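You operate a simulated robot arm through the tools that you are given. There is no shell and no other tool. Be economical: measure what you need, move in short steps, check, and stop when the job is done.

The job below is to be done with a simulated robot arm. You get a single attempt, and the scene is never put back.

## Task
Power can 65 from can 62 with the black cable on the ledge.
Fine: Red switch off first, both plugs turned till they lock, switch on last.
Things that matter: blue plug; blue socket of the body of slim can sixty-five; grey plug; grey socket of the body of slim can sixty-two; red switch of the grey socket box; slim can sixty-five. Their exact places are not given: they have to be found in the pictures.

The check looks at the end state, three seconds after you hand in, the way a careful person would. Anything else that was tipped, shoved, dropped, spilled or broken makes it a failure.

## Robot
A 7-joint arm with a two-finger parallel gripper on a trunk, on a base that drives. Base frame: it is fixed to the floor where the robot stands at the start and does not move with it; the origin is under the middle of the robot, x ahead of it, y to its left, z up; the surface under the hand at the start is at about z = 0.8. Units: m, degrees, N and s.
With the tool pointing down near the work surface it reaches from about 0.46 to 0.92 m from the robot's upright axis, wherever it stands. Its first joint turns from -115.0 to 115.0 degrees. Places, roughly: blue plug (3x3x8 cm) [0.8, -0.7, 1.2]; blue socket of the body of slim can sixty-five [0.7, -0.8, 0.9]; grey plug (3x3x8 cm) [0.8, -0.6, 1.2]; grey socket of the body of slim can sixty-two [0.7, -0.5, 0.9]; red switch of the grey socket box [0.8, 0, 1]; slim can sixty-five [0.8, -0.8, 0.9]. Payload 3.91 kg.
The TCP is the grasp point between the finger pads, 0.03 m short of the fingertips. In the tool frame z runs along the fingers and y along their closing line. Largest opening 0.11 m; finger width 0.02, thickness 0.01; the body of the gripper, 0.048 by 0.112 m, starts 0.055 m behind the TCP.
Orientation is that of the tool frame in the base frame, as a unit quaternion [x, y, z, w]. With the fingers straight down and closing along the base's y, the tool's x points along the base's -x, its y along +y and its z along -z.

## Interface
- The arm moves only by the tool play_rows. Its argument "series" is a list of rows, each a list of 2 entries, a list of its own where there are three numbers: the shift along the tool's x, y, z in cm, then the turn, a rotation vector about the tool's x, y, z in degrees. In form: [[[x, y, z], [ax, ay, az]], ...]. A call has 1 to 10 rows; each row shifts and turns the commanded pose from where the row before left it, along the tool's axes as they then stand. "gripper" is the opening, from 0 (shut) to 1 (fully open), set as the call begins (left out, the last holds). Rows are played at 5 a second. More than 0.05 m and 8.6 degrees between two rows, or a gripper value outside its range, and nothing of the call is played. A pose out of reach is approached as far as the arm can. The call stops where the force on the tool passes 40 N (or 10 N more than at its start, if that is more) or the arm is blocked; 0.2 s more then pass. The fingers move at their own pace (about 0.153 m/s each) and stop on an object; they squeeze with about 30 N. The grip force told is the motor's: it shows also when the fingers shut on nothing. Time passes only in rows, and 0.2 s behind the last, so rows that do not move let the fingers close. The reply holds the time, the measured pose of the TCP, the force on the tool along the base axes, the opening and the grip force, in the units named above and with some noise, with the torque about the TCP (base axes, N m) and any sound that the robot's microphone picked up.
- Cameras (640 x 400 px; columns grow to the right, rows downward): "scene" is now at [0.2068, 0.1365, 1.4139]; the picture's right is [-0.72, -0.69, 0.00], its down [-0.21, 0.22, -0.95] and it looks along [0.66, -0.69, -0.31] (base axes); focal length 292 px, centre (320, 200). "wrist" rides on the gripper at [0.072, 0.017, -0.103] in the tool frame; the picture's right is [-0.23, 0.97, 0.00], its down [-0.76, -0.18, -0.62] and it looks along [-0.61, -0.14, 0.78] (tool axes); focal length 222 px, centre (320, 200).
- snapshot(camera): a new picture of that camera. The clock stands still meanwhile.
- lift_body(by): slides the trunk up (or, below 0, down) by that many m; the arm and the scene camera ride with it, the base frame stays. It gives what a move gives, with no picture.
- steer(legs): drives the robot by 1 to 6 legs, each [ahead, left, turn to the left] in m, m and degrees, along the robot's own axes; the way and the turn of a leg run together, so that a leg with both is an arc; at most 1.5 m and 180 degrees a leg. The arm and the cameras ride along, it lands a little off, and it stops where it bumps. It gives what a move gives.
- pan_tilt(pan, tilt): turns the head with the scene camera to pan (to the left, within 80 degrees either way) and tilt (down, from -29 to 69), counted from straight ahead of the robot. It gives what a move gives.
- locate(camera, pixels): for up to 12 pixels [column, row] of the newest picture of that camera ("zoom" is the newest enlarged one), the place [x, y, z] in the base frame of the surface seen there, good to about 0.003 m. The clock stands still meanwhile.
- close_up(camera, box): a new picture of the part [left, top, right, bottom] of that camera's present view, enlarged. The clock stands still meanwhile.
- sign_off(): hands the job in; it is judged then, once.

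Go step by step. Measure first, check grasps and placings, and put right what went wrong. The budget is 80 turns and 52 pictures, counting those below and the enlarged ones. Unless the task says otherwise, let go and move clear before handing in, and close with one line.

The tools are called after ">>>" by a JSON object that holds its "api" and its "payload". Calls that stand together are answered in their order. play_rows: Moves the arm, as the interface text tells. Its arguments: {"type":"object","properties":{"series":{"type":"array"},"gripper":{"type":"number"}},"required":["series"]} The other tools are called the same way: lift_body (by) slides the trunk up or down; steer (legs) drives the base; pan_tilt (pan, tilt) turns the head that bears the scene camera; snapshot (camera) takes a picture; locate (camera, pixels) gives the place of the surface under pixels of a picture; close_up (camera, box) takes an enlarged picture of a part of a camera's view; sign_off () hands the job in.

At the start:

```text
t: 0.0
eef_pos: [0.587, -0.3151, 1.3841]
tool_rot: [0.0, 1.0, 0.0, 0.001]
wrist_force: [-0.6, 0.3, 0.9]
torque: [0.01, 0.0, 0.01]
gripper_width: 0.1102
grip_force: 0.0
trunk travel left (down, up): [-0.725, 0.265]
robot x, y, heading: [-0.0025, 0.0009, 0.3]
head pan, tilt: [-46.4, 18.1]
```

scene: 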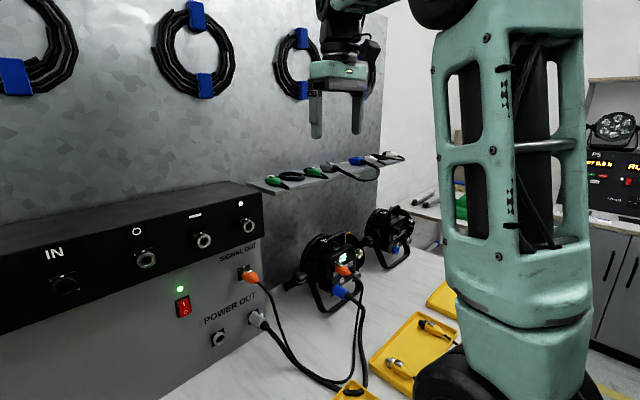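
wrist: 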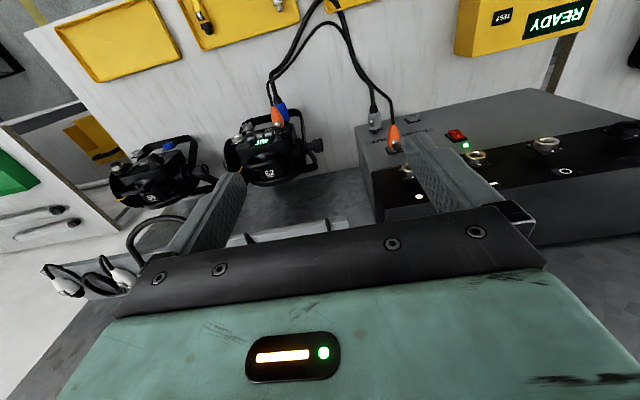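

The scene shows the ledge with cables near (330,170), the cans near (330,260) and (390,235), and the red switch at (183,305). I'll enlarge these areas first.

>>> {"api": "close_up", "payload": {"camera": "scene", "box": [240, 130, 440, 255]}}

>>> {"api": "close_up", "payload": {"camera": "scene", "box": [260, 190, 440, 310]}}

>>> {"api": "locate", "payload": {"camera": "scene", "pixels": [[183, 308], [180, 289], [219, 338], [254, 318], [345, 270], [342, 292], [397, 250], [355, 162], [371, 161], [260, 180], [400, 158], [245, 273]]}}

```text
3.20 times, centred on (340, 192) of scene
```

zoom: 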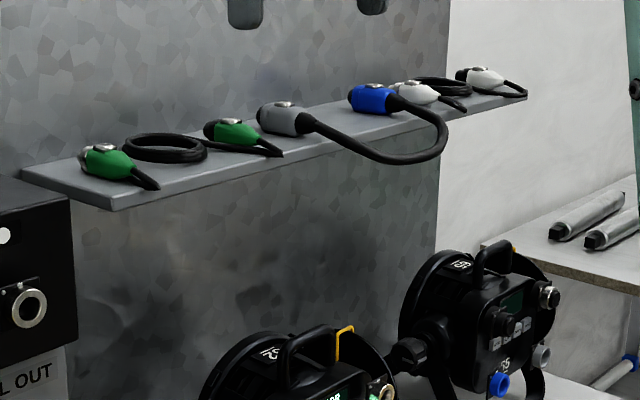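

```text
3.33 times, centred on (350, 250) of scene
```

zoom: 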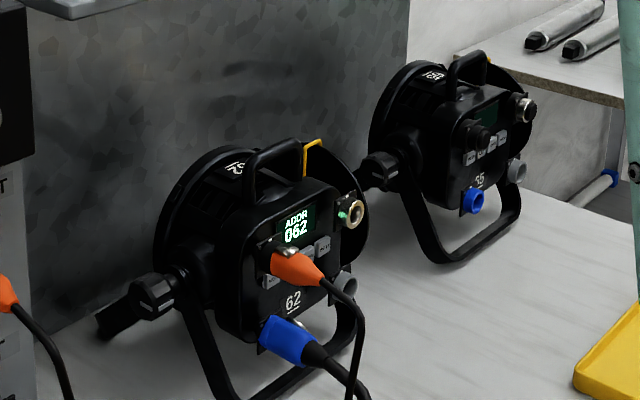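

```text
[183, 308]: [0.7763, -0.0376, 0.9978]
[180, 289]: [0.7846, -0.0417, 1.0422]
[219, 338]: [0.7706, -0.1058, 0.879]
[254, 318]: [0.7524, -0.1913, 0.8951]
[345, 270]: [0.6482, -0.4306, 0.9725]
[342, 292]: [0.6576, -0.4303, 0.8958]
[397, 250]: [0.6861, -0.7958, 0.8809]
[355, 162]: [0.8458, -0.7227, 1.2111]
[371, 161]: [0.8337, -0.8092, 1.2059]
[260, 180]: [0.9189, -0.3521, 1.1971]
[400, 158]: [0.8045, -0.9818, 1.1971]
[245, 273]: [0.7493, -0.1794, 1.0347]
```

The black cable with the grey and blue plugs lies mid-ledge, at zoom (285,118) and (372,98). Next I'll enlarge the switch, the plugs and the sockets.

>>> {"api": "close_up", "payload": {"camera": "scene", "box": [150, 270, 278, 350]}}

>>> {"api": "close_up", "payload": {"camera": "scene", "box": [310, 145, 390, 195]}}

>>> {"api": "locate", "payload": {"camera": "zoom", "pixels": [[75, 128], [130, 140], [180, 150], [185, 95], [365, 78], [410, 80], [480, 80], [440, 40], [530, 190], [440, 270], [100, 190], [560, 130]]}}

```text
5.00 times, centred on (214, 310) of scene
```

zoom: 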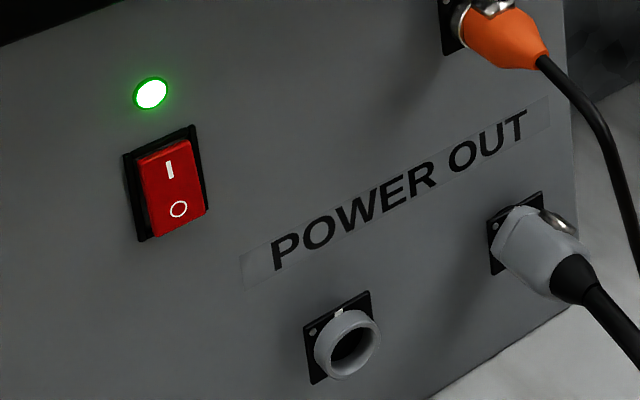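

```text
8.00 times, centred on (350, 170) of scene
```

zoom: 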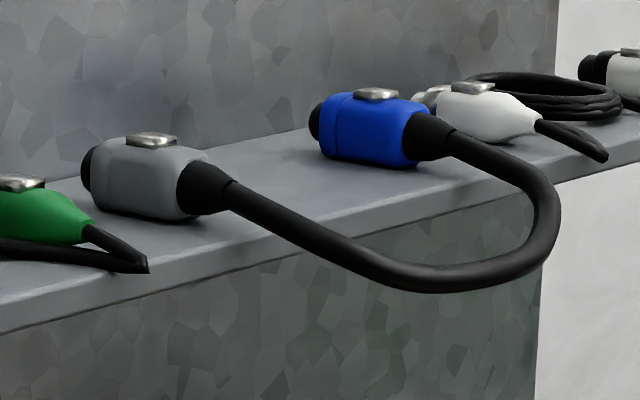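

```text
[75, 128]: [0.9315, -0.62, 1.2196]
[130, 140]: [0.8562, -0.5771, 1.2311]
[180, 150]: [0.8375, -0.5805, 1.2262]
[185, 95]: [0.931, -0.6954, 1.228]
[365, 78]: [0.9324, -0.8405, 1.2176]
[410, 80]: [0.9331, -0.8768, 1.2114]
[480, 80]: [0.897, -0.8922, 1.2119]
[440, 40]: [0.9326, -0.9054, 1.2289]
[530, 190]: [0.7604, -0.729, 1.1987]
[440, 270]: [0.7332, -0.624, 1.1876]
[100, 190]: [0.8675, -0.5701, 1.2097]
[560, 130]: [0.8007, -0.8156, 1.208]
```

The switch is on now: its I side is out or in at the top, and the lamp is green. The grey plug noses towards +x. I'll measure both plugs precisely.

>>> {"api": "locate", "payload": {"camera": "zoom", "pixels": [[152, 135], [105, 150], [165, 150], [185, 160], [200, 175], [245, 200], [376, 92], [340, 103], [410, 105], [425, 125], [470, 148], [315, 118]]}}

>>> {"api": "close_up", "payload": {"camera": "wrist", "box": [100, 90, 340, 240]}}

```text
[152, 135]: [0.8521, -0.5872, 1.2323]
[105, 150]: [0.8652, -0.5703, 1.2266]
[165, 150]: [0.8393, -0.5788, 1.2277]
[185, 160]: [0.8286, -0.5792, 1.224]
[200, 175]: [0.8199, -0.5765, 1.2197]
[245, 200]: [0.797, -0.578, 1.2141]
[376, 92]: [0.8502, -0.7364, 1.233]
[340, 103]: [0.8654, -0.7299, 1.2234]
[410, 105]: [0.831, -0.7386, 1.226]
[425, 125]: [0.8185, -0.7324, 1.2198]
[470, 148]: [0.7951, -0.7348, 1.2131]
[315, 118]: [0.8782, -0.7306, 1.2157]
```

```text
2.67 times, centred on (220, 165) of wrist
```

zoom: 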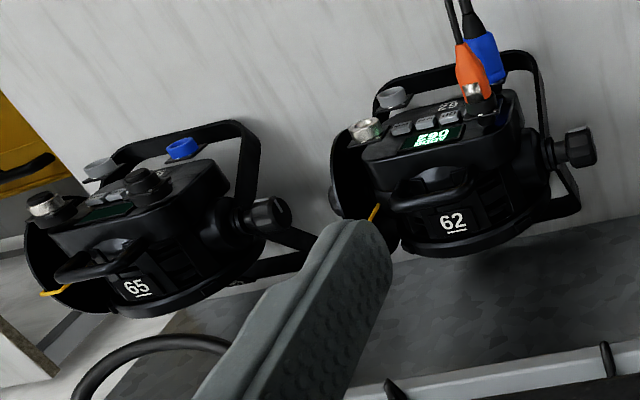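

Both plugs lie with their axes along x, latch up, with grey at y≈-0.587 and blue at y≈-0.737. Before driving I'll locate the switch halves, the table edge and the right-hand bench.

>>> {"api": "locate", "payload": {"camera": "scene", "pixels": [[184, 304], [185, 311], [184, 316], [610, 260], [625, 180], [380, 365], [440, 300], [356, 268], [350, 190], [300, 360], [60, 300], [120, 220]]}}

>>> {"api": "pan_tilt", "payload": {"pan": -60, "tilt": 40}}

>>> {"api": "snapshot", "payload": {"camera": "scene"}}

```text
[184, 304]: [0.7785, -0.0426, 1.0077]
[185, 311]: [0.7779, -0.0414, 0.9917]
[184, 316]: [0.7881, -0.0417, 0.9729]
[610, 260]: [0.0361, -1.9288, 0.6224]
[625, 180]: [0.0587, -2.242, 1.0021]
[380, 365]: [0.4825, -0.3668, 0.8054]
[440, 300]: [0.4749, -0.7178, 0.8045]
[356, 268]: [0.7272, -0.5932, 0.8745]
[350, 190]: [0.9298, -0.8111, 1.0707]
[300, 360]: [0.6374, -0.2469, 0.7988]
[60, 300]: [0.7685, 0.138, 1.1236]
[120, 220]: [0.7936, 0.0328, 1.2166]
```

```text
t: 0.8
eef_pos: [0.5884, -0.3149, 1.3846]
tool_rot: [0.0, 1.0, 0.001, 0.0]
wrist_force: [-0.3, -0.4, 0.0]
torque: [0.0, -0.02, -0.01]
gripper_width: 0.11
grip_force: 0.1
trunk travel left (down, up): [-0.725, 0.265]
robot x, y, heading: [-0.0, -0.0033, 0.1]
head pan, tilt: [-60.0, 40.0]
```

```text
44 pictures are left
```

scene: 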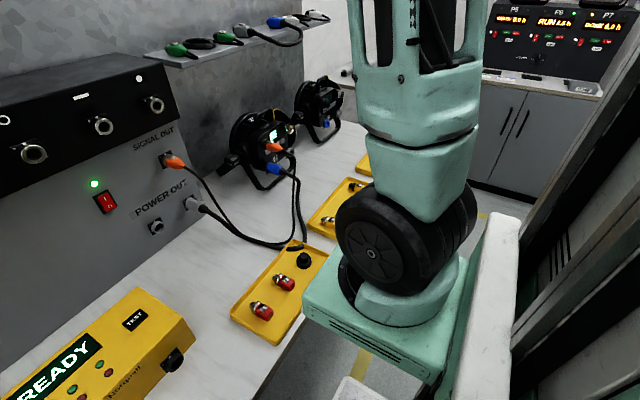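

The floor to the right is clear, and one base spot at y≈-0.42 should reach the switch, ledge and both cans. I'll drive there and look at the cans from the front.

>>> {"api": "steer", "payload": {"legs": [[0, -0.42, 0]]}}

>>> {"api": "pan_tilt", "payload": {"pan": -15, "tilt": 30}}

>>> {"api": "snapshot", "payload": {"camera": "scene"}}

```text
t: 3.5
eef_pos: [0.5849, -0.7412, 1.3841]
tool_rot: [0.002, 1.0, 0.0, -0.001]
wrist_force: [-0.2, 0.8, 0.3]
torque: [-0.05, -0.04, -0.01]
gripper_width: 0.1101
grip_force: 0.1
trunk travel left (down, up): [-0.725, 0.265]
robot x, y, heading: [0.0002, -0.4238, -0.1]
head pan, tilt: [-60.0, 40.0]
```

```text
t: 4.6
eef_pos: [0.5834, -0.7413, 1.3847]
tool_rot: [0.003, 1.0, 0.0, 0.0]
wrist_force: [0.0, -0.3, -1.2]
torque: [0.0, 0.03, 0.01]
gripper_width: 0.11
grip_force: 0.0
trunk travel left (down, up): [-0.725, 0.265]
robot x, y, heading: [0.0027, -0.4219, -0.3]
head pan, tilt: [-15.0, 30.0]
```

```text
43 pictures are left
```

scene: 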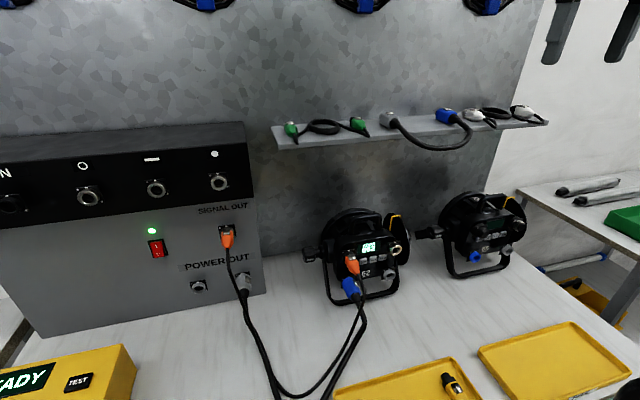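

Good view now, with both cans at (365,260) and (480,235). I'll enlarge the two panels and the ledge cable.

>>> {"api": "close_up", "payload": {"camera": "scene", "box": [436, 190, 532, 280]}}

>>> {"api": "locate", "payload": {"camera": "zoom", "pixels": [[255, 440], [250, 425], [270, 430], [310, 340], [200, 330], [450, 320], [455, 390], [330, 250]]}}

>>> {"api": "close_up", "payload": {"camera": "scene", "box": [312, 205, 420, 310]}}

```text
4.44 times, centred on (484, 235) of scene
```

zoom: 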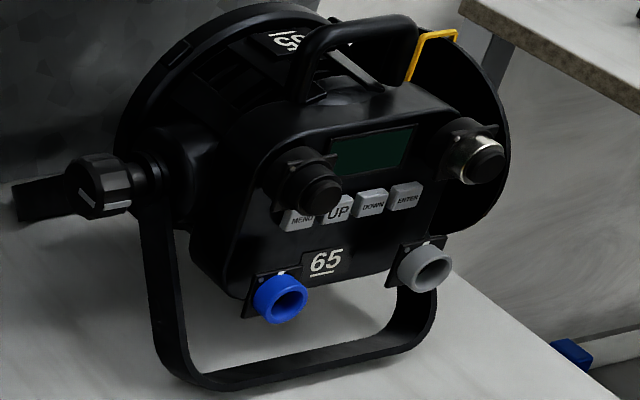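

```text
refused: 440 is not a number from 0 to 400
```

```text
3.81 times, centred on (366, 258) of scene
```

zoom: 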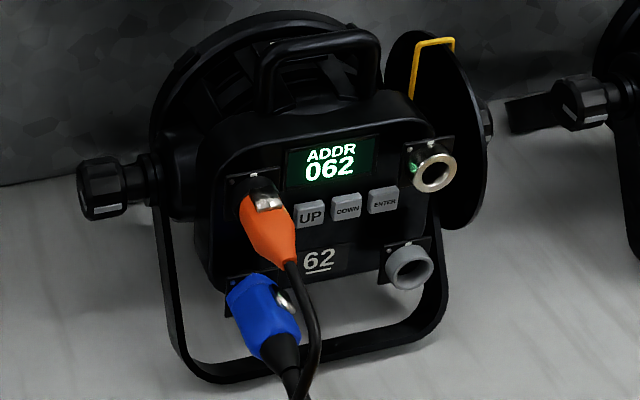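

Sockets carry a white key mark on top, and the mated blue plug's latch is turned clockwise at (285,300). I'll measure can 62's panel and socket.

>>> {"api": "locate", "payload": {"camera": "zoom", "pixels": [[409, 249], [389, 267], [429, 270], [405, 287], [404, 243], [390, 255], [235, 190], [275, 160], [395, 130], [300, 260], [345, 262], [285, 299]]}}

>>> {"api": "close_up", "payload": {"camera": "scene", "box": [452, 236, 532, 276]}}

```text
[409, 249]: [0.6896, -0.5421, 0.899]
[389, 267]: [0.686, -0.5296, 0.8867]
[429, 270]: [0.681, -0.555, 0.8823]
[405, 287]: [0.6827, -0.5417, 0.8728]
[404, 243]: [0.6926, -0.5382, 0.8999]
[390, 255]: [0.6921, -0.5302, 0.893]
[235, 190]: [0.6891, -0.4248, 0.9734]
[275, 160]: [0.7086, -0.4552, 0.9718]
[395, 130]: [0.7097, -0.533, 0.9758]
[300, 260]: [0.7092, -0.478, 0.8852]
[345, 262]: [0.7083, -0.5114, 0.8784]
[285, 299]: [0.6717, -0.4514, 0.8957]
```

```text
8.00 times, centred on (492, 256) of scene
```

zoom: 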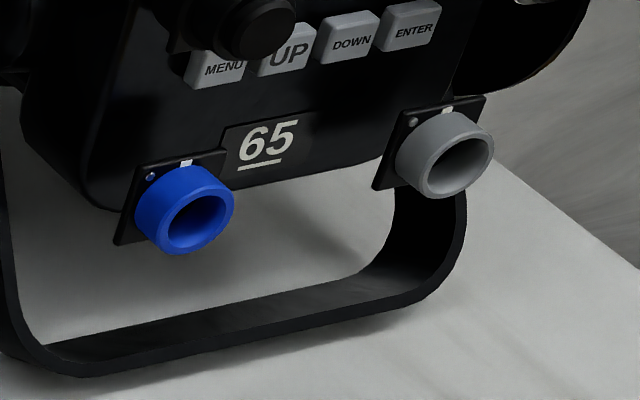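

Can 62's panel is vertical at x≈0.709, and its grey socket centre is about (0.683,-0.542,0.886). Now I'll measure can 65.

>>> {"api": "locate", "payload": {"camera": "zoom", "pixels": [[207, 175], [170, 225], [229, 200], [190, 248], [125, 225], [187, 162], [250, 90], [110, 150], [330, 110], [410, 90], [266, 150], [200, 215]]}}

>>> {"api": "close_up", "payload": {"camera": "scene", "box": [364, 95, 500, 165]}}

>>> {"api": "locate", "payload": {"camera": "zoom", "pixels": [[120, 85], [120, 110], [145, 145], [200, 205], [300, 255], [400, 260], [460, 240], [500, 190], [455, 130], [405, 80], [405, 110], [270, 170]]}}

```text
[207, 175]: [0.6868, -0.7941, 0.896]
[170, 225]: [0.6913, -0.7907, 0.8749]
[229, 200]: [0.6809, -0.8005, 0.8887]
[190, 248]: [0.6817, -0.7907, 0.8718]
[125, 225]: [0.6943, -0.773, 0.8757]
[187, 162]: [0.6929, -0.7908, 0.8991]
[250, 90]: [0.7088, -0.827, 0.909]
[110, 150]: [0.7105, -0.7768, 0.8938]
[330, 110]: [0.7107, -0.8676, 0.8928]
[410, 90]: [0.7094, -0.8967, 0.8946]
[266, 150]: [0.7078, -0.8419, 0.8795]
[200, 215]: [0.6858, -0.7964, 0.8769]
```

```text
4.71 times, centred on (432, 130) of scene
```

zoom: 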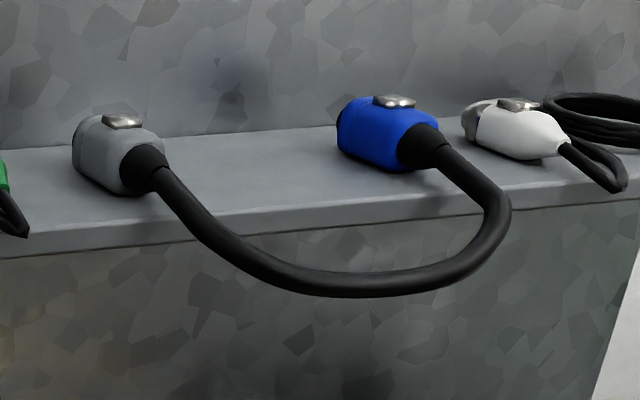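

```text
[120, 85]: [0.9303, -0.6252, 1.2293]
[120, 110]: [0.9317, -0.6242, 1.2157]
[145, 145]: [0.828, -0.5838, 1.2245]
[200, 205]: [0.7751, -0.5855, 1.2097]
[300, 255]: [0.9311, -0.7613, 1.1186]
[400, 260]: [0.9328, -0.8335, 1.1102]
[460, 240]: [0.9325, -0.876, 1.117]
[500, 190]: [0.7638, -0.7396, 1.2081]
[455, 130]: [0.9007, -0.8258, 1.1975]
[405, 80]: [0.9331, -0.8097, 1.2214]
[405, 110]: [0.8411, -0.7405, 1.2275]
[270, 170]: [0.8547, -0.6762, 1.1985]
```

Can 65's blue socket is about (0.683,-0.795,0.885), facing -x. The key question is the cable length, so I'll sample points along it and the ledge edge.

>>> {"api": "locate", "payload": {"camera": "zoom", "pixels": [[165, 182], [185, 212], [215, 240], [255, 268], [300, 282], [350, 285], [400, 280], [450, 264], [485, 238], [498, 210], [470, 165], [270, 207]]}}

```text
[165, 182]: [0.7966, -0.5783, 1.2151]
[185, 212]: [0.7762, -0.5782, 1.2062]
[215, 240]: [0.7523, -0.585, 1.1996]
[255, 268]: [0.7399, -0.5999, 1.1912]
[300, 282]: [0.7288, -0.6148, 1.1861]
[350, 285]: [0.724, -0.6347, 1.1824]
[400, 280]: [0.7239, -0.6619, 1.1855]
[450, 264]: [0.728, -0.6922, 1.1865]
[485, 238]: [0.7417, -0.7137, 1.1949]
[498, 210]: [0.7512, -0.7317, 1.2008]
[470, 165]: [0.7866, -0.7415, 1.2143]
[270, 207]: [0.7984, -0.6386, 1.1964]
```

The cable is about 0.28 m, so it can't span ledge to socket and I'll handle the plugs together with care. First the switch: I'll lower the trunk, pitch the tool towards the box and move to the left.

>>> {"api": "lift_body", "payload": {"by": -0.25}}

>>> {"api": "play_rows", "payload": {"series": [[[0, 4.5, 0], [0, -7.5, 0]], [[0, 4.5, 0], [0, -7.5, 0]], [[0, 4.5, 0], [0, -7.5, 0]], [[0, 4.5, 0], [0, -7.5, 0]], [[0, 4.5, 0], [0, -7.5, 0]], [[0, 4.5, 0], [0, -7.5, 0]], [[0, 4.5, 0], [0, -7.5, 0]], [[0, 4.5, 0], [0, -7.5, 0]], [[0, 4.5, 0], [0, 0, 0]], [[0, 4.5, 0], [0, 0, 0]]], "gripper": 0}}

```text
t: 7.2
eef_pos: [0.5859, -0.7423, 1.1347]
tool_rot: [0.003, 1.0, 0.001, 0.0]
wrist_force: [0.7, -0.4, -0.4]
torque: [0.0, -0.02, 0.01]
gripper_width: 0.1099
grip_force: 0.0
trunk travel left (down, up): [-0.475, 0.515]
robot x, y, heading: [0.002, -0.4238, -0.3]
head pan, tilt: [-15.0, 30.0]
```

```text
t: 9.3
eef_pos: [0.6147, -0.306, 1.1075]
tool_rot: [0.003, 0.866, -0.001, 0.501]
wrist_force: [0.4, -0.3, 0.5]
torque: [-0.03, 0.01, 0.01]
gripper_width: 0.0002
grip_force: 29.7
out of reach, approached as far as the arm can: row 5, 6
trunk travel left (down, up): [-0.475, 0.515]
robot x, y, heading: [-0.0005, -0.4183, -0.3]
head pan, tilt: [-15.0, 30.0]
```

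The tool is pitched 30° down and held fine. Next I'll go to a spot in front of the switch.

>>> {"api": "play_rows", "payload": {"series": [[[0, 4.4, 0], [0, 0, 0]], [[0, 4.4, 0], [0, 0, 0]], [[0, 4.4, 0], [0, 0, 0]], [[0, 4.4, 0], [0, 0, 0]], [[0, 4.4, 0], [0, 0, 0]], [[0, 4.5, 0], [0, 0, 0]], [[3.0, 0, 2.7], [0, 0, 0]], [[3.0, 0, 2.7], [0, 0, 0]], [[3.0, 0, 2.7], [0, 0, 0]]]}}

>>> {"api": "pan_tilt", "payload": {"pan": 25, "tilt": 30}}

>>> {"api": "snapshot", "payload": {"camera": "scene"}}

```text
t: 11.3
eef_pos: [0.6416, -0.0406, 0.9904]
tool_rot: [0.002, 0.866, -0.001, 0.501]
wrist_force: [-0.3, 0.3, 0.3]
torque: [-0.01, 0.01, 0.0]
gripper_width: 0.0001
grip_force: 30.1
trunk travel left (down, up): [-0.475, 0.515]
robot x, y, heading: [-0.0032, -0.4227, -0.2]
head pan, tilt: [-15.0, 30.0]
```

```text
t: 12.4
eef_pos: [0.6412, -0.042, 0.9897]
tool_rot: [0.002, 0.866, -0.001, 0.5]
wrist_force: [0.2, 0.2, -0.9]
torque: [0.01, -0.03, -0.05]
gripper_width: 0.0001
grip_force: 30.1
trunk travel left (down, up): [-0.475, 0.515]
robot x, y, heading: [-0.0044, -0.4249, -0.3]
head pan, tilt: [25.0, 30.0]
```

```text
38 pictures are left
```

scene: 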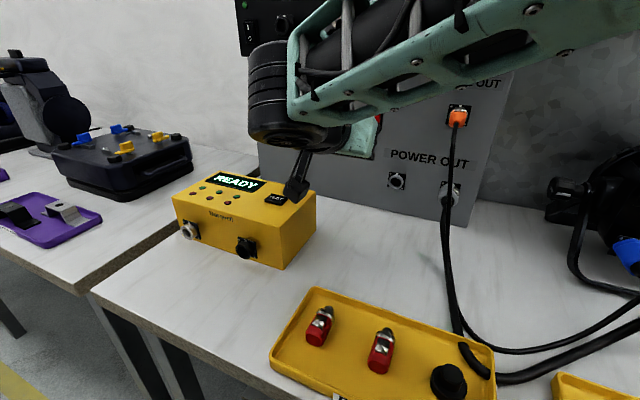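

The arm blocks the head's view of the switch, so I'll use the wrist camera.

>>> {"api": "snapshot", "payload": {"camera": "wrist"}}

```text
37 pictures are left
```

wrist: 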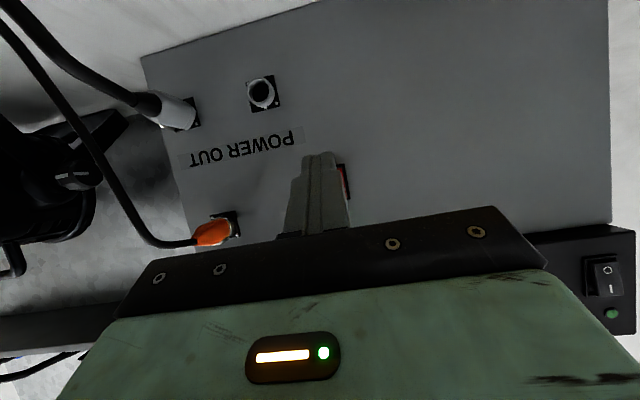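

The fingers cover the switch at (345,180), as intended. I'll advance along +x to press its lower (O) half.

>>> {"api": "play_rows", "payload": {"series": [[[-2.2, 0, 3.81], [0, 0, 0]], [[-2.2, 0, 3.81], [0, 0, 0]], [[-0.35, 0, 0.61], [0, 0, 0]], [[-0.25, 0, 0.43], [0, 0, 0]], [[-0.25, 0, 0.43], [0, 0, 0]], [[-0.25, 0, 0.43], [0, 0, 0]]]}}

```text
t: 13.8
eef_pos: [0.7491, -0.0404, 0.99]
tool_rot: [0.002, 0.866, -0.001, 0.5]
wrist_force: [-22.4, -7.6, -0.3]
torque: [-0.04, 0.15, -0.27]
gripper_width: 0.0002
grip_force: 30.1
trunk travel left (down, up): [-0.475, 0.515]
robot x, y, heading: [-0.003, -0.4262, -0.5]
head pan, tilt: [25.0, 30.0]
```

Contact at about 22 N but no click heard. I'll push slightly more, then back off and look.

>>> {"api": "play_rows", "payload": {"series": [[[-0.15, 0, 0.26], [0, 0, 0]], [[-0.15, 0, 0.26], [0, 0, 0]], [[0, 0, 0], [0, 0, 0]]]}}

>>> {"api": "play_rows", "payload": {"series": [[[2.2, 0, -3.81], [0, 0, 0]], [[2.2, 0, -3.81], [0, 0, 0]], [[0, -4.5, 0], [0, 0, 0]]]}}

>>> {"api": "snapshot", "payload": {"camera": "wrist"}}

```text
t: 14.2
eef_pos: [0.7497, -0.0395, 0.9889]
tool_rot: [0.002, 0.867, -0.001, 0.498]
wrist_force: [-10.6, -3.0, 2.8]
torque: [0.01, 0.02, -0.05]
gripper_width: 0.0
grip_force: 30.7
trunk travel left (down, up): [-0.475, 0.515]
robot x, y, heading: [-0.0025, -0.423, -0.1]
head pan, tilt: [25.0, 30.0]
stopped in row 1: the force on the tool passed its limit at 45 N (the readings are from after the stop); the commanded pose is now the measured one
```

```text
t: 15.0
eef_pos: [0.6631, -0.0842, 0.9881]
tool_rot: [0.0, 0.867, 0.0, 0.498]
wrist_force: [0.1, 1.4, -0.8]
torque: [0.0, -0.02, -0.02]
gripper_width: 0.0
grip_force: 30.1
trunk travel left (down, up): [-0.475, 0.515]
robot x, y, heading: [-0.0015, -0.4234, -0.3]
head pan, tilt: [25.0, 30.0]
```

```text
36 pictures are left
```

wrist: 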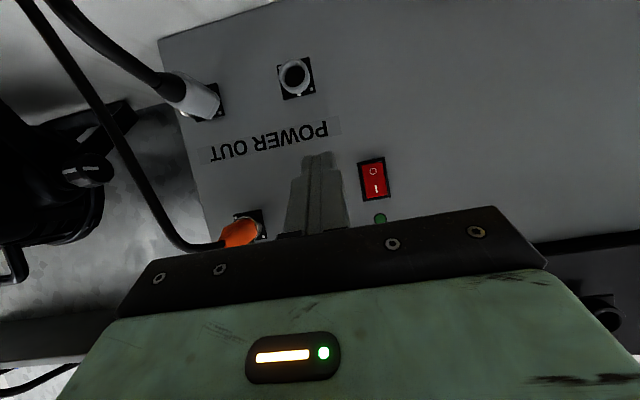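

The lamp at (380,217) is dark, so the switch is off. I'll back off, raise the trunk and move in front of the grey plug with 45° pitch.

>>> {"api": "play_rows", "payload": {"series": [[[2, 0, -3.46], [0, 0, 0]], [[2, 0, -3.46], [0, 0, 0]]], "gripper": 0.6}}

>>> {"api": "lift_body", "payload": {"by": 0.3}}

>>> {"api": "play_rows", "payload": {"series": [[[0, -5, 0], [0, 7.5, 0]], [[0, -5, 0], [0, 7.5, 0]], [[0, -5, 0], [0, 0, 0]], [[0, -5, 0], [0, 0, 0]], [[0, -5, 0], [0, 0, 0]], [[0, -5, 0], [0, 0, 0]], [[0, -5, 0], [0, 0, 0]], [[0, -5, 0], [0, 0, 0]], [[0, -5, 0], [0, 0, 0]], [[0, -5, 0], [0, 0, 0]]]}}

>>> {"api": "pan_tilt", "payload": {"pan": -15, "tilt": 30}}

>>> {"api": "snapshot", "payload": {"camera": "wrist"}}

```text
t: 15.6
eef_pos: [0.5803, -0.0858, 0.9883]
tool_rot: [0.002, 0.868, -0.001, 0.497]
wrist_force: [0.3, 0.6, -0.3]
torque: [-0.01, 0.0, -0.02]
gripper_width: 0.0661
grip_force: 0.0
trunk travel left (down, up): [-0.475, 0.515]
robot x, y, heading: [-0.0008, -0.4221, -0.5]
head pan, tilt: [25.0, 30.0]
```

```text
t: 18.6
eef_pos: [0.5806, -0.0836, 1.2888]
tool_rot: [0.001, 0.867, 0.0, 0.498]
wrist_force: [0.6, 0.0, -0.1]
torque: [0.01, 0.02, -0.04]
gripper_width: 0.0659
grip_force: 0.2
trunk travel left (down, up): [-0.775, 0.215]
robot x, y, heading: [-0.0016, -0.4235, -0.3]
head pan, tilt: [25.0, 30.0]
```

```text
t: 20.8
eef_pos: [0.5952, -0.5881, 1.2801]
tool_rot: [0.003, 0.926, -0.001, 0.379]
wrist_force: [-0.1, 0.5, -0.2]
torque: [0.0, 0.0, -0.02]
gripper_width: 0.0662
grip_force: 0.1
out of reach, approached as far as the arm can: row 8, 9
trunk travel left (down, up): [-0.775, 0.215]
robot x, y, heading: [-0.0006, -0.4222, -0.3]
head pan, tilt: [25.0, 30.0]
```

```text
t: 21.9
eef_pos: [0.5955, -0.5877, 1.2809]
tool_rot: [0.001, 0.925, -0.001, 0.379]
wrist_force: [0.8, 0.5, 0.4]
torque: [0.0, 0.01, 0.01]
gripper_width: 0.0661
grip_force: 0.0
trunk travel left (down, up): [-0.775, 0.215]
robot x, y, heading: [0.0011, -0.428, -0.2]
head pan, tilt: [-15.0, 30.0]
```

```text
35 pictures are left
```

wrist: 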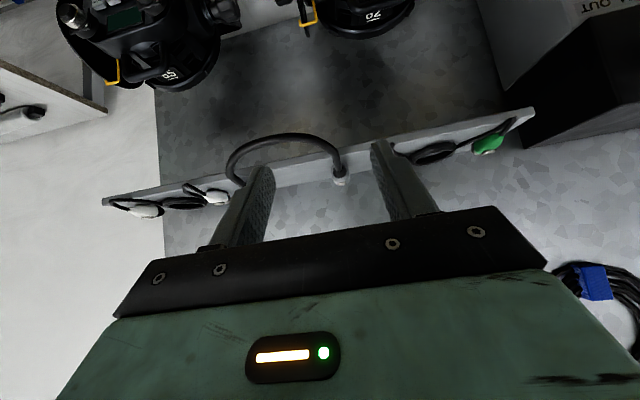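

The fingers straddle the grey plug's line at (340,178). I'll advance above it with a narrower opening.

>>> {"api": "play_rows", "payload": {"series": [[[-3.15, 0, 3.46], [0, 0, 0]], [[-3.15, 0, 3.46], [0, 0, 0]], [[-3.15, 0, 3.46], [0, 0, 0]], [[-3.15, 0, 3.46], [0, 0, 0]], [[-3.15, 0, 3.46], [0, 0, 0]]], "gripper": 0.5}}

>>> {"api": "snapshot", "payload": {"camera": "wrist"}}

>>> {"api": "snapshot", "payload": {"camera": "scene"}}

```text
t: 23.1
eef_pos: [0.8288, -0.5907, 1.2696]
tool_rot: [0.001, 0.925, -0.001, 0.381]
wrist_force: [0.2, -0.1, 0.2]
torque: [0.02, 0.0, 0.0]
gripper_width: 0.0552
grip_force: 0.1
trunk travel left (down, up): [-0.775, 0.215]
robot x, y, heading: [0.0002, -0.4247, -0.2]
head pan, tilt: [-15.0, 30.0]
```

```text
34 pictures are left
```

wrist: 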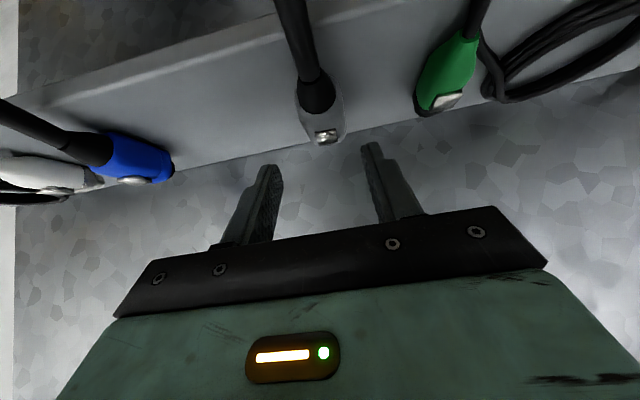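

```text
33 pictures are left
```

scene: 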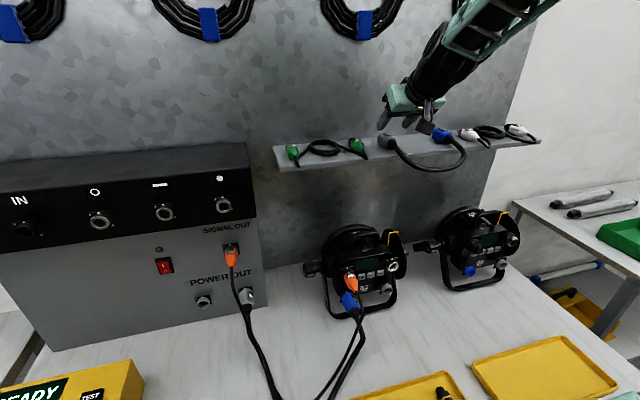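

Switch lamp off is confirmed. From here I'll refine the grey plug's position using the wrist view.

>>> {"api": "locate", "payload": {"camera": "wrist", "pixels": [[326, 136], [300, 105], [342, 100], [318, 95], [320, 115], [313, 75], [298, 35], [133, 180], [140, 150], [100, 148], [445, 100], [430, 105]]}}

```text
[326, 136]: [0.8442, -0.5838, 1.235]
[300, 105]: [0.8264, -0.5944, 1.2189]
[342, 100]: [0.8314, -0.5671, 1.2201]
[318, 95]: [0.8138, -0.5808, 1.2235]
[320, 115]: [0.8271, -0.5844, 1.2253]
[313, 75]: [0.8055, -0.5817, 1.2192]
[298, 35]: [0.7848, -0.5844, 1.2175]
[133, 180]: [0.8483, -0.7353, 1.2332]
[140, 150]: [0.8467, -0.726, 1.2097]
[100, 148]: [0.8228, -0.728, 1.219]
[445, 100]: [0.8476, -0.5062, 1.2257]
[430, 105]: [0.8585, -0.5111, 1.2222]
```

The grey plug's centre is y≈-0.582 with its axis at z≈1.212. I'll descend over it and close.

>>> {"api": "play_rows", "payload": {"series": [[[0, 0.85, 0], [0, 0, 0]], [[1.4, 0, 1.4], [0, 0, 0]], [[0.9, 0, 0.9], [0, 0, 0]], [[0.57, 0, 0.57], [0, 0, 0]]]}}

>>> {"api": "play_rows", "payload": {"series": [[[0, 0, 0], [0, 0, 0]], [[0, 0, 0], [0, 0, 0]], [[0, 0, 0], [0, 0, 0]]], "gripper": 0.15}}

>>> {"api": "snapshot", "payload": {"camera": "wrist"}}

```text
t: 24.1
eef_pos: [0.8265, -0.5809, 1.2314]
tool_rot: [0.002, 0.925, 0.0, 0.38]
wrist_force: [0.1, -0.1, 0.1]
torque: [0.02, 0.01, -0.01]
gripper_width: 0.0551
grip_force: 0.0
trunk travel left (down, up): [-0.775, 0.215]
robot x, y, heading: [-0.0045, -0.4226, -0.2]
head pan, tilt: [-15.0, 30.0]
```

```text
t: 24.9
eef_pos: [0.8266, -0.5803, 1.2315]
tool_rot: [0.001, 0.925, 0.0, 0.381]
wrist_force: [0.9, -0.3, 0.4]
torque: [0.05, -0.01, 0.0]
gripper_width: 0.0291
grip_force: 30.4
trunk travel left (down, up): [-0.775, 0.215]
robot x, y, heading: [-0.0043, -0.4223, -0.3]
head pan, tilt: [-15.0, 30.0]
```

```text
32 pictures are left
```

wrist: 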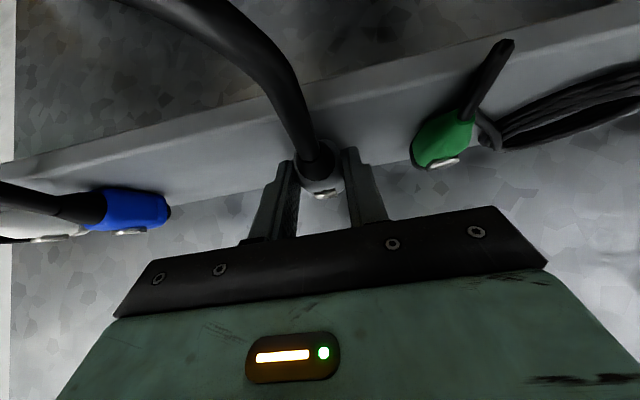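

The grey plug is held at 29 mm opening. I'll lift 1 cm and shift 5 cm towards blue to see how stiff the cable is.

>>> {"api": "play_rows", "payload": {"series": [[[-0.7, 0, -0.7], [0, 0, 0]], [[0, -2.5, 0], [0, 0, 0]], [[0, -2.5, 0], [0, 0, 0]], [[0, 0, 0], [0, 0, 0]]]}}

>>> {"api": "snapshot", "payload": {"camera": "wrist"}}

```text
t: 25.9
eef_pos: [0.8257, -0.6286, 1.2414]
tool_rot: [0.002, 0.925, -0.001, 0.38]
wrist_force: [0.0, 0.4, -0.9]
torque: [0.02, 0.02, 0.05]
gripper_width: 0.0293
grip_force: 30.5
trunk travel left (down, up): [-0.775, 0.215]
robot x, y, heading: [-0.0035, -0.4237, -0.1]
head pan, tilt: [-15.0, 30.0]
```

```text
31 pictures are left
```

wrist: 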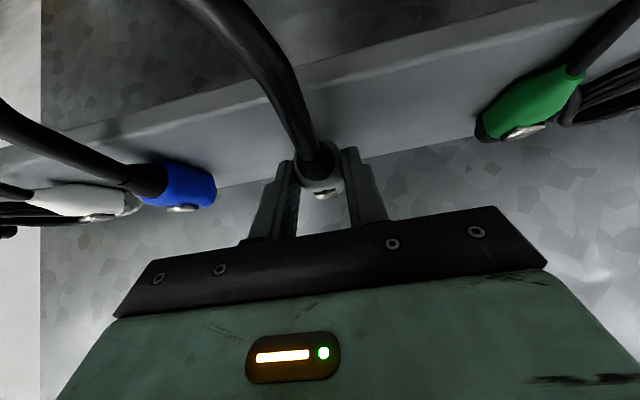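

The cable is soft (about 1 N) and blue stayed put, so I'll set grey down beside blue to grip both together later.

>>> {"api": "play_rows", "payload": {"series": [[[0, -3.1, 0], [0, 0, 0]], [[0, -3.1, 0], [0, 0, 0]], [[0.62, 0, 0.62], [0, 0, 0]], [[0, 0, 0], [0, 0, 0]]]}}

>>> {"api": "play_rows", "payload": {"series": [[[0, 0, 0], [0, 0, 0]], [[0, 0, 0], [0, 0, 0]]], "gripper": 0.34}}

>>> {"api": "play_rows", "payload": {"series": [[[-1.5, 0, -1.5], [0, 0, 0]], [[-2.0, 0, -2.0], [0, 0, 0]]]}}

>>> {"api": "snapshot", "payload": {"camera": "wrist"}}

```text
t: 26.9
eef_pos: [0.8249, -0.6915, 1.2318]
tool_rot: [0.001, 0.925, 0.0, 0.38]
wrist_force: [0.4, -0.5, -0.8]
torque: [-0.04, -0.02, 0.06]
gripper_width: 0.029
grip_force: 29.6
trunk travel left (down, up): [-0.775, 0.215]
robot x, y, heading: [-0.0036, -0.4251, -0.3]
head pan, tilt: [-15.0, 30.0]
```

```text
t: 27.5
eef_pos: [0.825, -0.6926, 1.2309]
tool_rot: [0.001, 0.925, 0.0, 0.38]
wrist_force: [1.0, -0.1, 0.0]
torque: [0.01, 0.01, 0.01]
gripper_width: 0.0373
grip_force: 0.1
trunk travel left (down, up): [-0.775, 0.215]
robot x, y, heading: [0.0003, -0.4246, -0.0]
head pan, tilt: [-15.0, 30.0]
```

```text
t: 28.1
eef_pos: [0.8243, -0.6908, 1.2813]
tool_rot: [0.001, 0.925, -0.001, 0.38]
wrist_force: [-0.5, 0.6, -0.7]
torque: [0.02, -0.02, 0.0]
gripper_width: 0.0373
grip_force: 0.1
trunk travel left (down, up): [-0.775, 0.215]
robot x, y, heading: [0.0006, -0.4227, -0.2]
head pan, tilt: [-15.0, 30.0]
```

```text
30 pictures are left
```

wrist: 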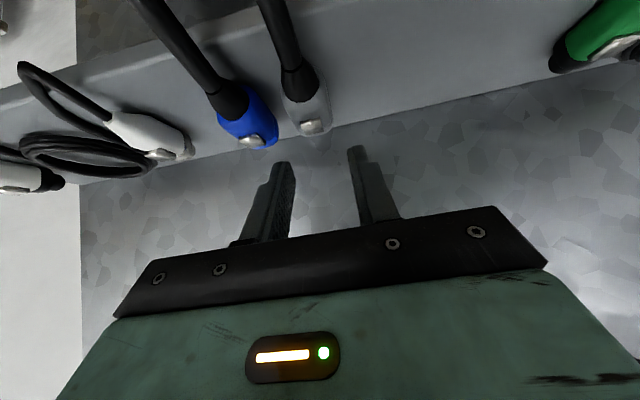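

Grey now sits beside blue, with latches at (312,127) and (250,142). I'll locate both and the white neighbour.

>>> {"api": "locate", "payload": {"camera": "wrist", "pixels": [[312, 127], [250, 142], [308, 105], [243, 120], [230, 130], [268, 115], [292, 110], [322, 95], [185, 150], [160, 155], [240, 100], [298, 80]]}}

```text
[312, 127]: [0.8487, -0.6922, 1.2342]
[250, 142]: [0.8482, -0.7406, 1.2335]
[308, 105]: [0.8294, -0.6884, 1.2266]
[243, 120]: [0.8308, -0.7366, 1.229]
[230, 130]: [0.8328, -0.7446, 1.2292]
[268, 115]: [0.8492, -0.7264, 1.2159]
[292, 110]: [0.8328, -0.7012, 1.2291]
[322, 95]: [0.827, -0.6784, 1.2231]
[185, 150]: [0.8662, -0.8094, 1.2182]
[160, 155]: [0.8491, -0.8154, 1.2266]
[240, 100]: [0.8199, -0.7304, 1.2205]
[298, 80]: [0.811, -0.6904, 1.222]
```

Centres are grey y≈-0.691 and blue y≈-0.739. I'll open wide, centre at y≈-0.715, descend and grip both.

>>> {"api": "play_rows", "payload": {"series": [[[0, -2.45, 0], [0, 0, 0]], [[0, 0, 0], [0, 0, 0]], [[1.5, 0, 1.6], [0, 0, 0]], [[1.2, 0, 1.3], [0, 0, 0]], [[0.75, 0, 0.85], [0, 0, 0]]], "gripper": 0.95}}

>>> {"api": "play_rows", "payload": {"series": [[[0, 0, 0], [0, 0, 0]], [[0, 0, 0], [0, 0, 0]], [[0, 0, 0], [0, 0, 0]], [[0, 0, 0], [0, 0, 0]]], "gripper": 0.4}}

>>> {"api": "snapshot", "payload": {"camera": "wrist"}}

```text
t: 29.3
eef_pos: [0.8278, -0.7162, 1.2311]
tool_rot: [0.001, 0.925, -0.001, 0.38]
wrist_force: [0.2, 0.3, -0.1]
torque: [-0.02, 0.0, 0.02]
gripper_width: 0.1046
grip_force: 0.0
trunk travel left (down, up): [-0.775, 0.215]
robot x, y, heading: [-0.0015, -0.4228, -0.3]
head pan, tilt: [-15.0, 30.0]
```

```text
t: 30.3
eef_pos: [0.8274, -0.716, 1.2315]
tool_rot: [0.002, 0.925, -0.001, 0.381]
wrist_force: [0.0, 0.5, -1.9]
torque: [0.03, 0.02, 0.02]
gripper_width: 0.0589
grip_force: 15.1
trunk travel left (down, up): [-0.775, 0.215]
robot x, y, heading: [-0.001, -0.4247, -0.5]
head pan, tilt: [-15.0, 30.0]
```

```text
29 pictures are left
```

wrist: 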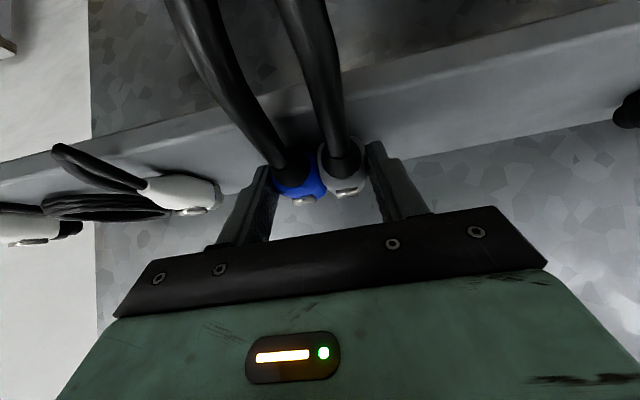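

Both plugs are gripped at 59 mm, still square. I'll firm up the grip, lift 3 cm and check.

>>> {"api": "play_rows", "payload": {"series": [[[0, 0, 0], [0, 0, 0]], [[-0.7, 0, -0.7], [0, 0, 0]], [[-0.7, 0, -0.7], [0, 0, 0]], [[-0.7, 0, -0.7], [0, 0, 0]]], "gripper": 0.2}}

>>> {"api": "snapshot", "payload": {"camera": "wrist"}}

```text
t: 31.3
eef_pos: [0.8274, -0.7162, 1.2603]
tool_rot: [0.002, 0.925, -0.001, 0.381]
wrist_force: [-0.6, -0.4, -1.0]
torque: [0.02, -0.01, 0.01]
gripper_width: 0.0589
grip_force: 29.8
trunk travel left (down, up): [-0.775, 0.215]
robot x, y, heading: [0.0003, -0.425, -0.5]
head pan, tilt: [-15.0, 30.0]
```

```text
28 pictures are left
```

wrist: 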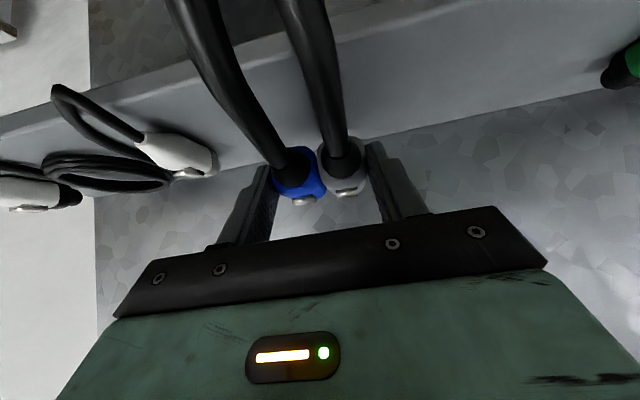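

Both plugs are lifted together, latches up. I'll back the base 0.12 m to clear the ledge, retract a little more, and look at the drop area.

>>> {"api": "steer", "payload": {"legs": [[-0.12, 0, 0]]}}

>>> {"api": "play_rows", "payload": {"series": [[[2, 1.2, -2], [0, 0, 0]], [[2, 1.2, -2], [0, 0, 0]], [[2, 1.2, -2], [0, 0, 0]], [[2, 1, -2], [0, 0, 0]]]}}

>>> {"api": "snapshot", "payload": {"camera": "scene"}}

```text
t: 32.5
eef_pos: [0.7092, -0.7166, 1.2612]
tool_rot: [0.002, 0.925, -0.001, 0.38]
wrist_force: [0.7, 0.7, -2.0]
torque: [0.03, 0.01, 0.0]
gripper_width: 0.0586
grip_force: 29.7
trunk travel left (down, up): [-0.775, 0.215]
robot x, y, heading: [-0.1167, -0.423, -0.5]
head pan, tilt: [-15.0, 30.0]
```

```text
t: 33.5
eef_pos: [0.5979, -0.6709, 1.2601]
tool_rot: [0.002, 0.925, -0.001, 0.38]
wrist_force: [0.4, 0.2, -0.7]
torque: [0.0, 0.04, -0.01]
gripper_width: 0.0587
grip_force: 30.1
trunk travel left (down, up): [-0.775, 0.215]
robot x, y, heading: [-0.1142, -0.4219, -0.4]
head pan, tilt: [-15.0, 30.0]
```

```text
27 pictures are left
```

scene: 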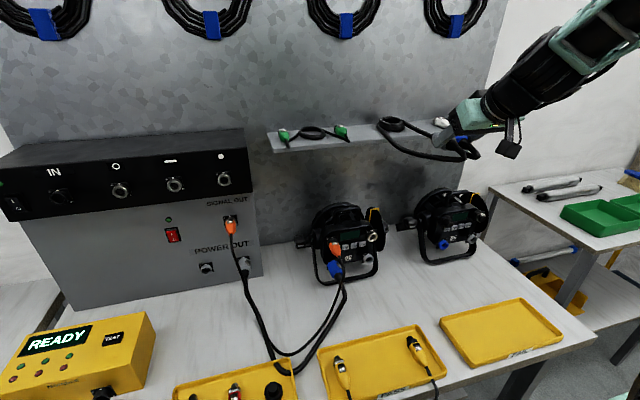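

A curl of cable shows at (392,125); I need to see whether it's our cable or the ledge's white one.

>>> {"api": "close_up", "payload": {"camera": "scene", "box": [350, 90, 530, 200]}}

>>> {"api": "locate", "payload": {"camera": "scene", "pixels": [[380, 125], [400, 125], [392, 140], [425, 155], [450, 152], [455, 300], [510, 300], [470, 330], [380, 335], [440, 325], [345, 285], [430, 300]]}}

```text
3.56 times, centred on (440, 145) of scene
```

zoom: 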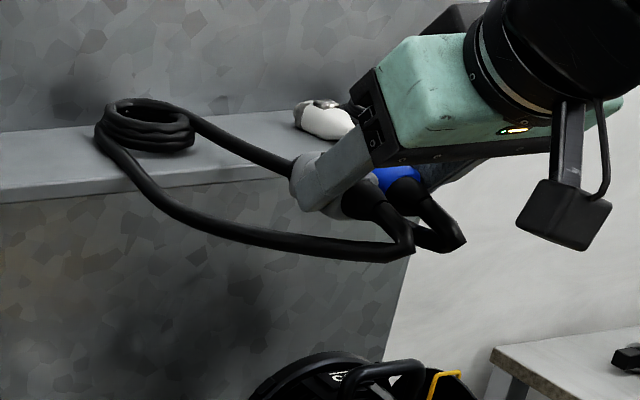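

```text
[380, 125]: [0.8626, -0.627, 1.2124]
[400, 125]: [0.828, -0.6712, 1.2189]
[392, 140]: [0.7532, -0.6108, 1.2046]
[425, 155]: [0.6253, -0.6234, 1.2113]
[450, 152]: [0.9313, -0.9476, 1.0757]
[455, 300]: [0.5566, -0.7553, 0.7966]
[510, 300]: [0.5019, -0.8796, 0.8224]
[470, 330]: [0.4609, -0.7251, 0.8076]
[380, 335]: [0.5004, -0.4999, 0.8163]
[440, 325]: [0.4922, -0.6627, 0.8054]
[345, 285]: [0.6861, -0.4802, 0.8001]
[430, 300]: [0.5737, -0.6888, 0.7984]
```

The curl is our own cable's spare length, coiled on the ledge, so it's long enough. I'll lower the pair to the clear table spot between the cans (x≈0.60, y≈-0.67).

>>> {"api": "lift_body", "payload": {"by": -0.2}}

>>> {"api": "lift_body", "payload": {"by": -0.19}}

>>> {"api": "pan_tilt", "payload": {"pan": -30, "tilt": 25}}

>>> {"api": "snapshot", "payload": {"camera": "scene"}}

>>> {"api": "snapshot", "payload": {"camera": "wrist"}}

```text
t: 35.7
eef_pos: [0.597, -0.6703, 1.0597]
tool_rot: [0.003, 0.925, -0.001, 0.381]
wrist_force: [0.6, 0.3, -1.2]
torque: [-0.04, 0.06, 0.0]
gripper_width: 0.0589
grip_force: 30.5
trunk travel left (down, up): [-0.575, 0.415]
robot x, y, heading: [-0.1181, -0.4233, -0.4]
head pan, tilt: [-15.0, 30.0]
```

```text
t: 37.7
eef_pos: [0.5968, -0.6703, 0.8708]
tool_rot: [0.003, 0.925, -0.002, 0.38]
wrist_force: [0.2, 0.0, -1.2]
torque: [0.0, -0.01, 0.01]
gripper_width: 0.0586
grip_force: 30.4
trunk travel left (down, up): [-0.385, 0.605]
robot x, y, heading: [-0.1266, -0.4247, -0.4]
head pan, tilt: [-15.0, 30.0]
```

```text
t: 38.5
eef_pos: [0.5977, -0.6693, 0.87]
tool_rot: [0.003, 0.925, -0.002, 0.381]
wrist_force: [-0.1, -0.9, -0.8]
torque: [-0.01, 0.04, 0.02]
gripper_width: 0.0587
grip_force: 29.8
trunk travel left (down, up): [-0.385, 0.605]
robot x, y, heading: [-0.1198, -0.4233, -0.4]
head pan, tilt: [-30.0, 25.0]
```

```text
25 pictures are left
```

scene: 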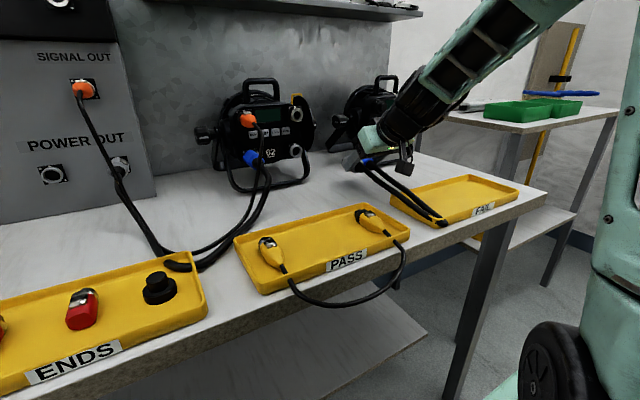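

```text
24 pictures are left
```

wrist: 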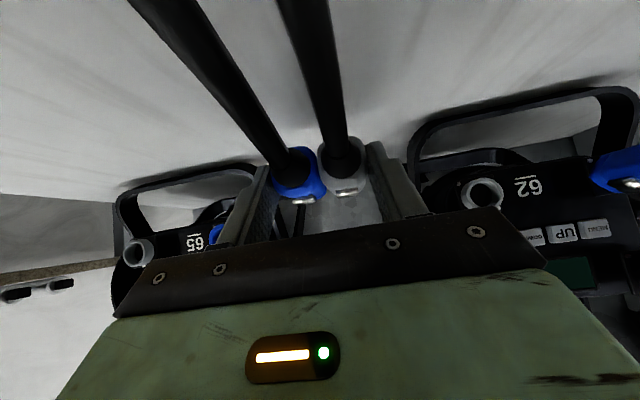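

The pair is above the clear patch, and the cable lies forward towards the tray edge. I'll lower the pair the last 3.4 cm.

>>> {"api": "play_rows", "payload": {"series": [[[1.2, 0, 1.2], [0, 0, 0]], [[0.8, 0, 0.8], [0, 0, 0]], [[0.35, 0, 0.35], [0, 0, 0]], [[0, 0, 0], [0, 0, 0]]]}}

```text
t: 39.5
eef_pos: [0.5967, -0.6691, 0.8378]
tool_rot: [0.002, 0.925, -0.001, 0.381]
wrist_force: [0.5, 0.3, -2.0]
torque: [0.03, 0.04, -0.02]
gripper_width: 0.0587
grip_force: 29.9
trunk travel left (down, up): [-0.385, 0.605]
robot x, y, heading: [-0.119, -0.4242, 0.0]
head pan, tilt: [-30.0, 25.0]
```

No contact yet; I'll go 3 mm lower, release and withdraw upwards.

>>> {"api": "play_rows", "payload": {"series": [[[0.2, 0, 0.2], [0, 0, 0]], [[0, 0, 0], [0, 0, 0]]]}}

>>> {"api": "play_rows", "payload": {"series": [[[0, 0, 0], [0, 0, 0]], [[0, 0, 0], [0, 0, 0]], [[-1.4, 0, -1.4], [0, 0, 0]], [[-2.5, 0, -2.5], [0, 0, 0]], [[-2.5, 0, -2.5], [0, 0, 0]]], "gripper": 0.75}}

>>> {"api": "close_up", "payload": {"camera": "wrist", "box": [200, 60, 440, 210]}}

>>> {"api": "locate", "payload": {"camera": "zoom", "pixels": [[320, 200], [250, 200], [200, 200], [250, 120], [320, 100], [400, 200]]}}

```text
t: 40.1
eef_pos: [0.5968, -0.6694, 0.8331]
tool_rot: [0.003, 0.925, -0.001, 0.38]
wrist_force: [-0.3, 0.4, -1.3]
torque: [0.0, 0.04, 0.01]
gripper_width: 0.0588
grip_force: 29.3
trunk travel left (down, up): [-0.385, 0.605]
robot x, y, heading: [-0.1154, -0.4226, -0.3]
head pan, tilt: [-30.0, 25.0]
```

```text
t: 41.3
eef_pos: [0.5962, -0.6715, 0.9243]
tool_rot: [0.002, 0.925, -0.001, 0.38]
wrist_force: [0.9, -0.8, -0.8]
torque: [0.04, -0.01, 0.01]
gripper_width: 0.0825
grip_force: 0.0
trunk travel left (down, up): [-0.385, 0.605]
robot x, y, heading: [-0.1179, -0.4233, -0.4]
head pan, tilt: [-30.0, 25.0]
```

```text
2.67 times, centred on (320, 135) of wrist
```

zoom: 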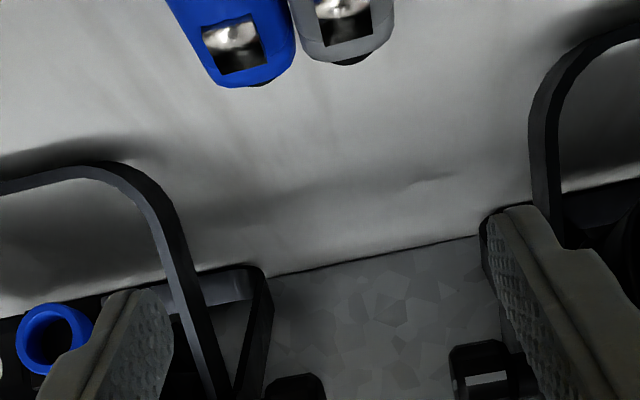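

```text
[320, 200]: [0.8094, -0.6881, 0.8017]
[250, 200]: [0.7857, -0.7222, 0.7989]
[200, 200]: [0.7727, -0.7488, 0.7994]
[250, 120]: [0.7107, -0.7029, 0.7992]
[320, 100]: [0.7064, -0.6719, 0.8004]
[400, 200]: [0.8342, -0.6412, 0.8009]
```

Plugs sit at the top of this view with latches up. I'll take a full wrist view to measure them.

>>> {"api": "close_up", "payload": {"camera": "wrist", "box": [200, 0, 400, 125]}}

>>> {"api": "locate", "payload": {"camera": "zoom", "pixels": [[240, 235], [290, 210], [345, 210], [375, 175], [340, 160], [250, 170], [300, 150], [310, 130], [330, 100], [230, 100], [200, 160], [400, 160]]}}

```text
3.20 times, centred on (300, 62) of wrist
```

zoom: 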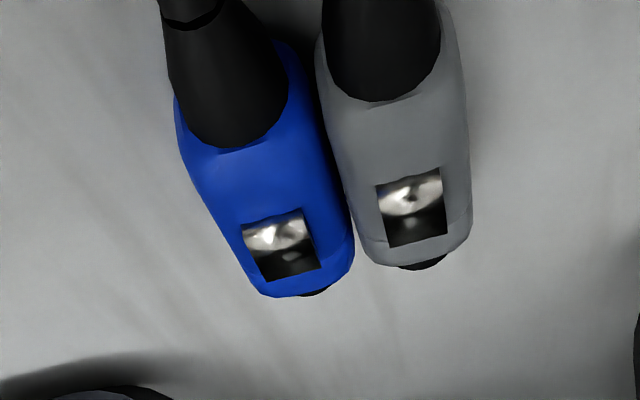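

```text
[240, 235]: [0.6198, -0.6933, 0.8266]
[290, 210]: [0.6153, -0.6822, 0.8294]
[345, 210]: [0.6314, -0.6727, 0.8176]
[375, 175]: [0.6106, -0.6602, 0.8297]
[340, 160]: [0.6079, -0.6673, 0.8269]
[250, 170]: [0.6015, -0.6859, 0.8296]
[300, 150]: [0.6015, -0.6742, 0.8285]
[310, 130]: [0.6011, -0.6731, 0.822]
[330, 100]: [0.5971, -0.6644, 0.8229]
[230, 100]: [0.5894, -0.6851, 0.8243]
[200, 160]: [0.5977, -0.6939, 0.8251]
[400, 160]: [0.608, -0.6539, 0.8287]
```

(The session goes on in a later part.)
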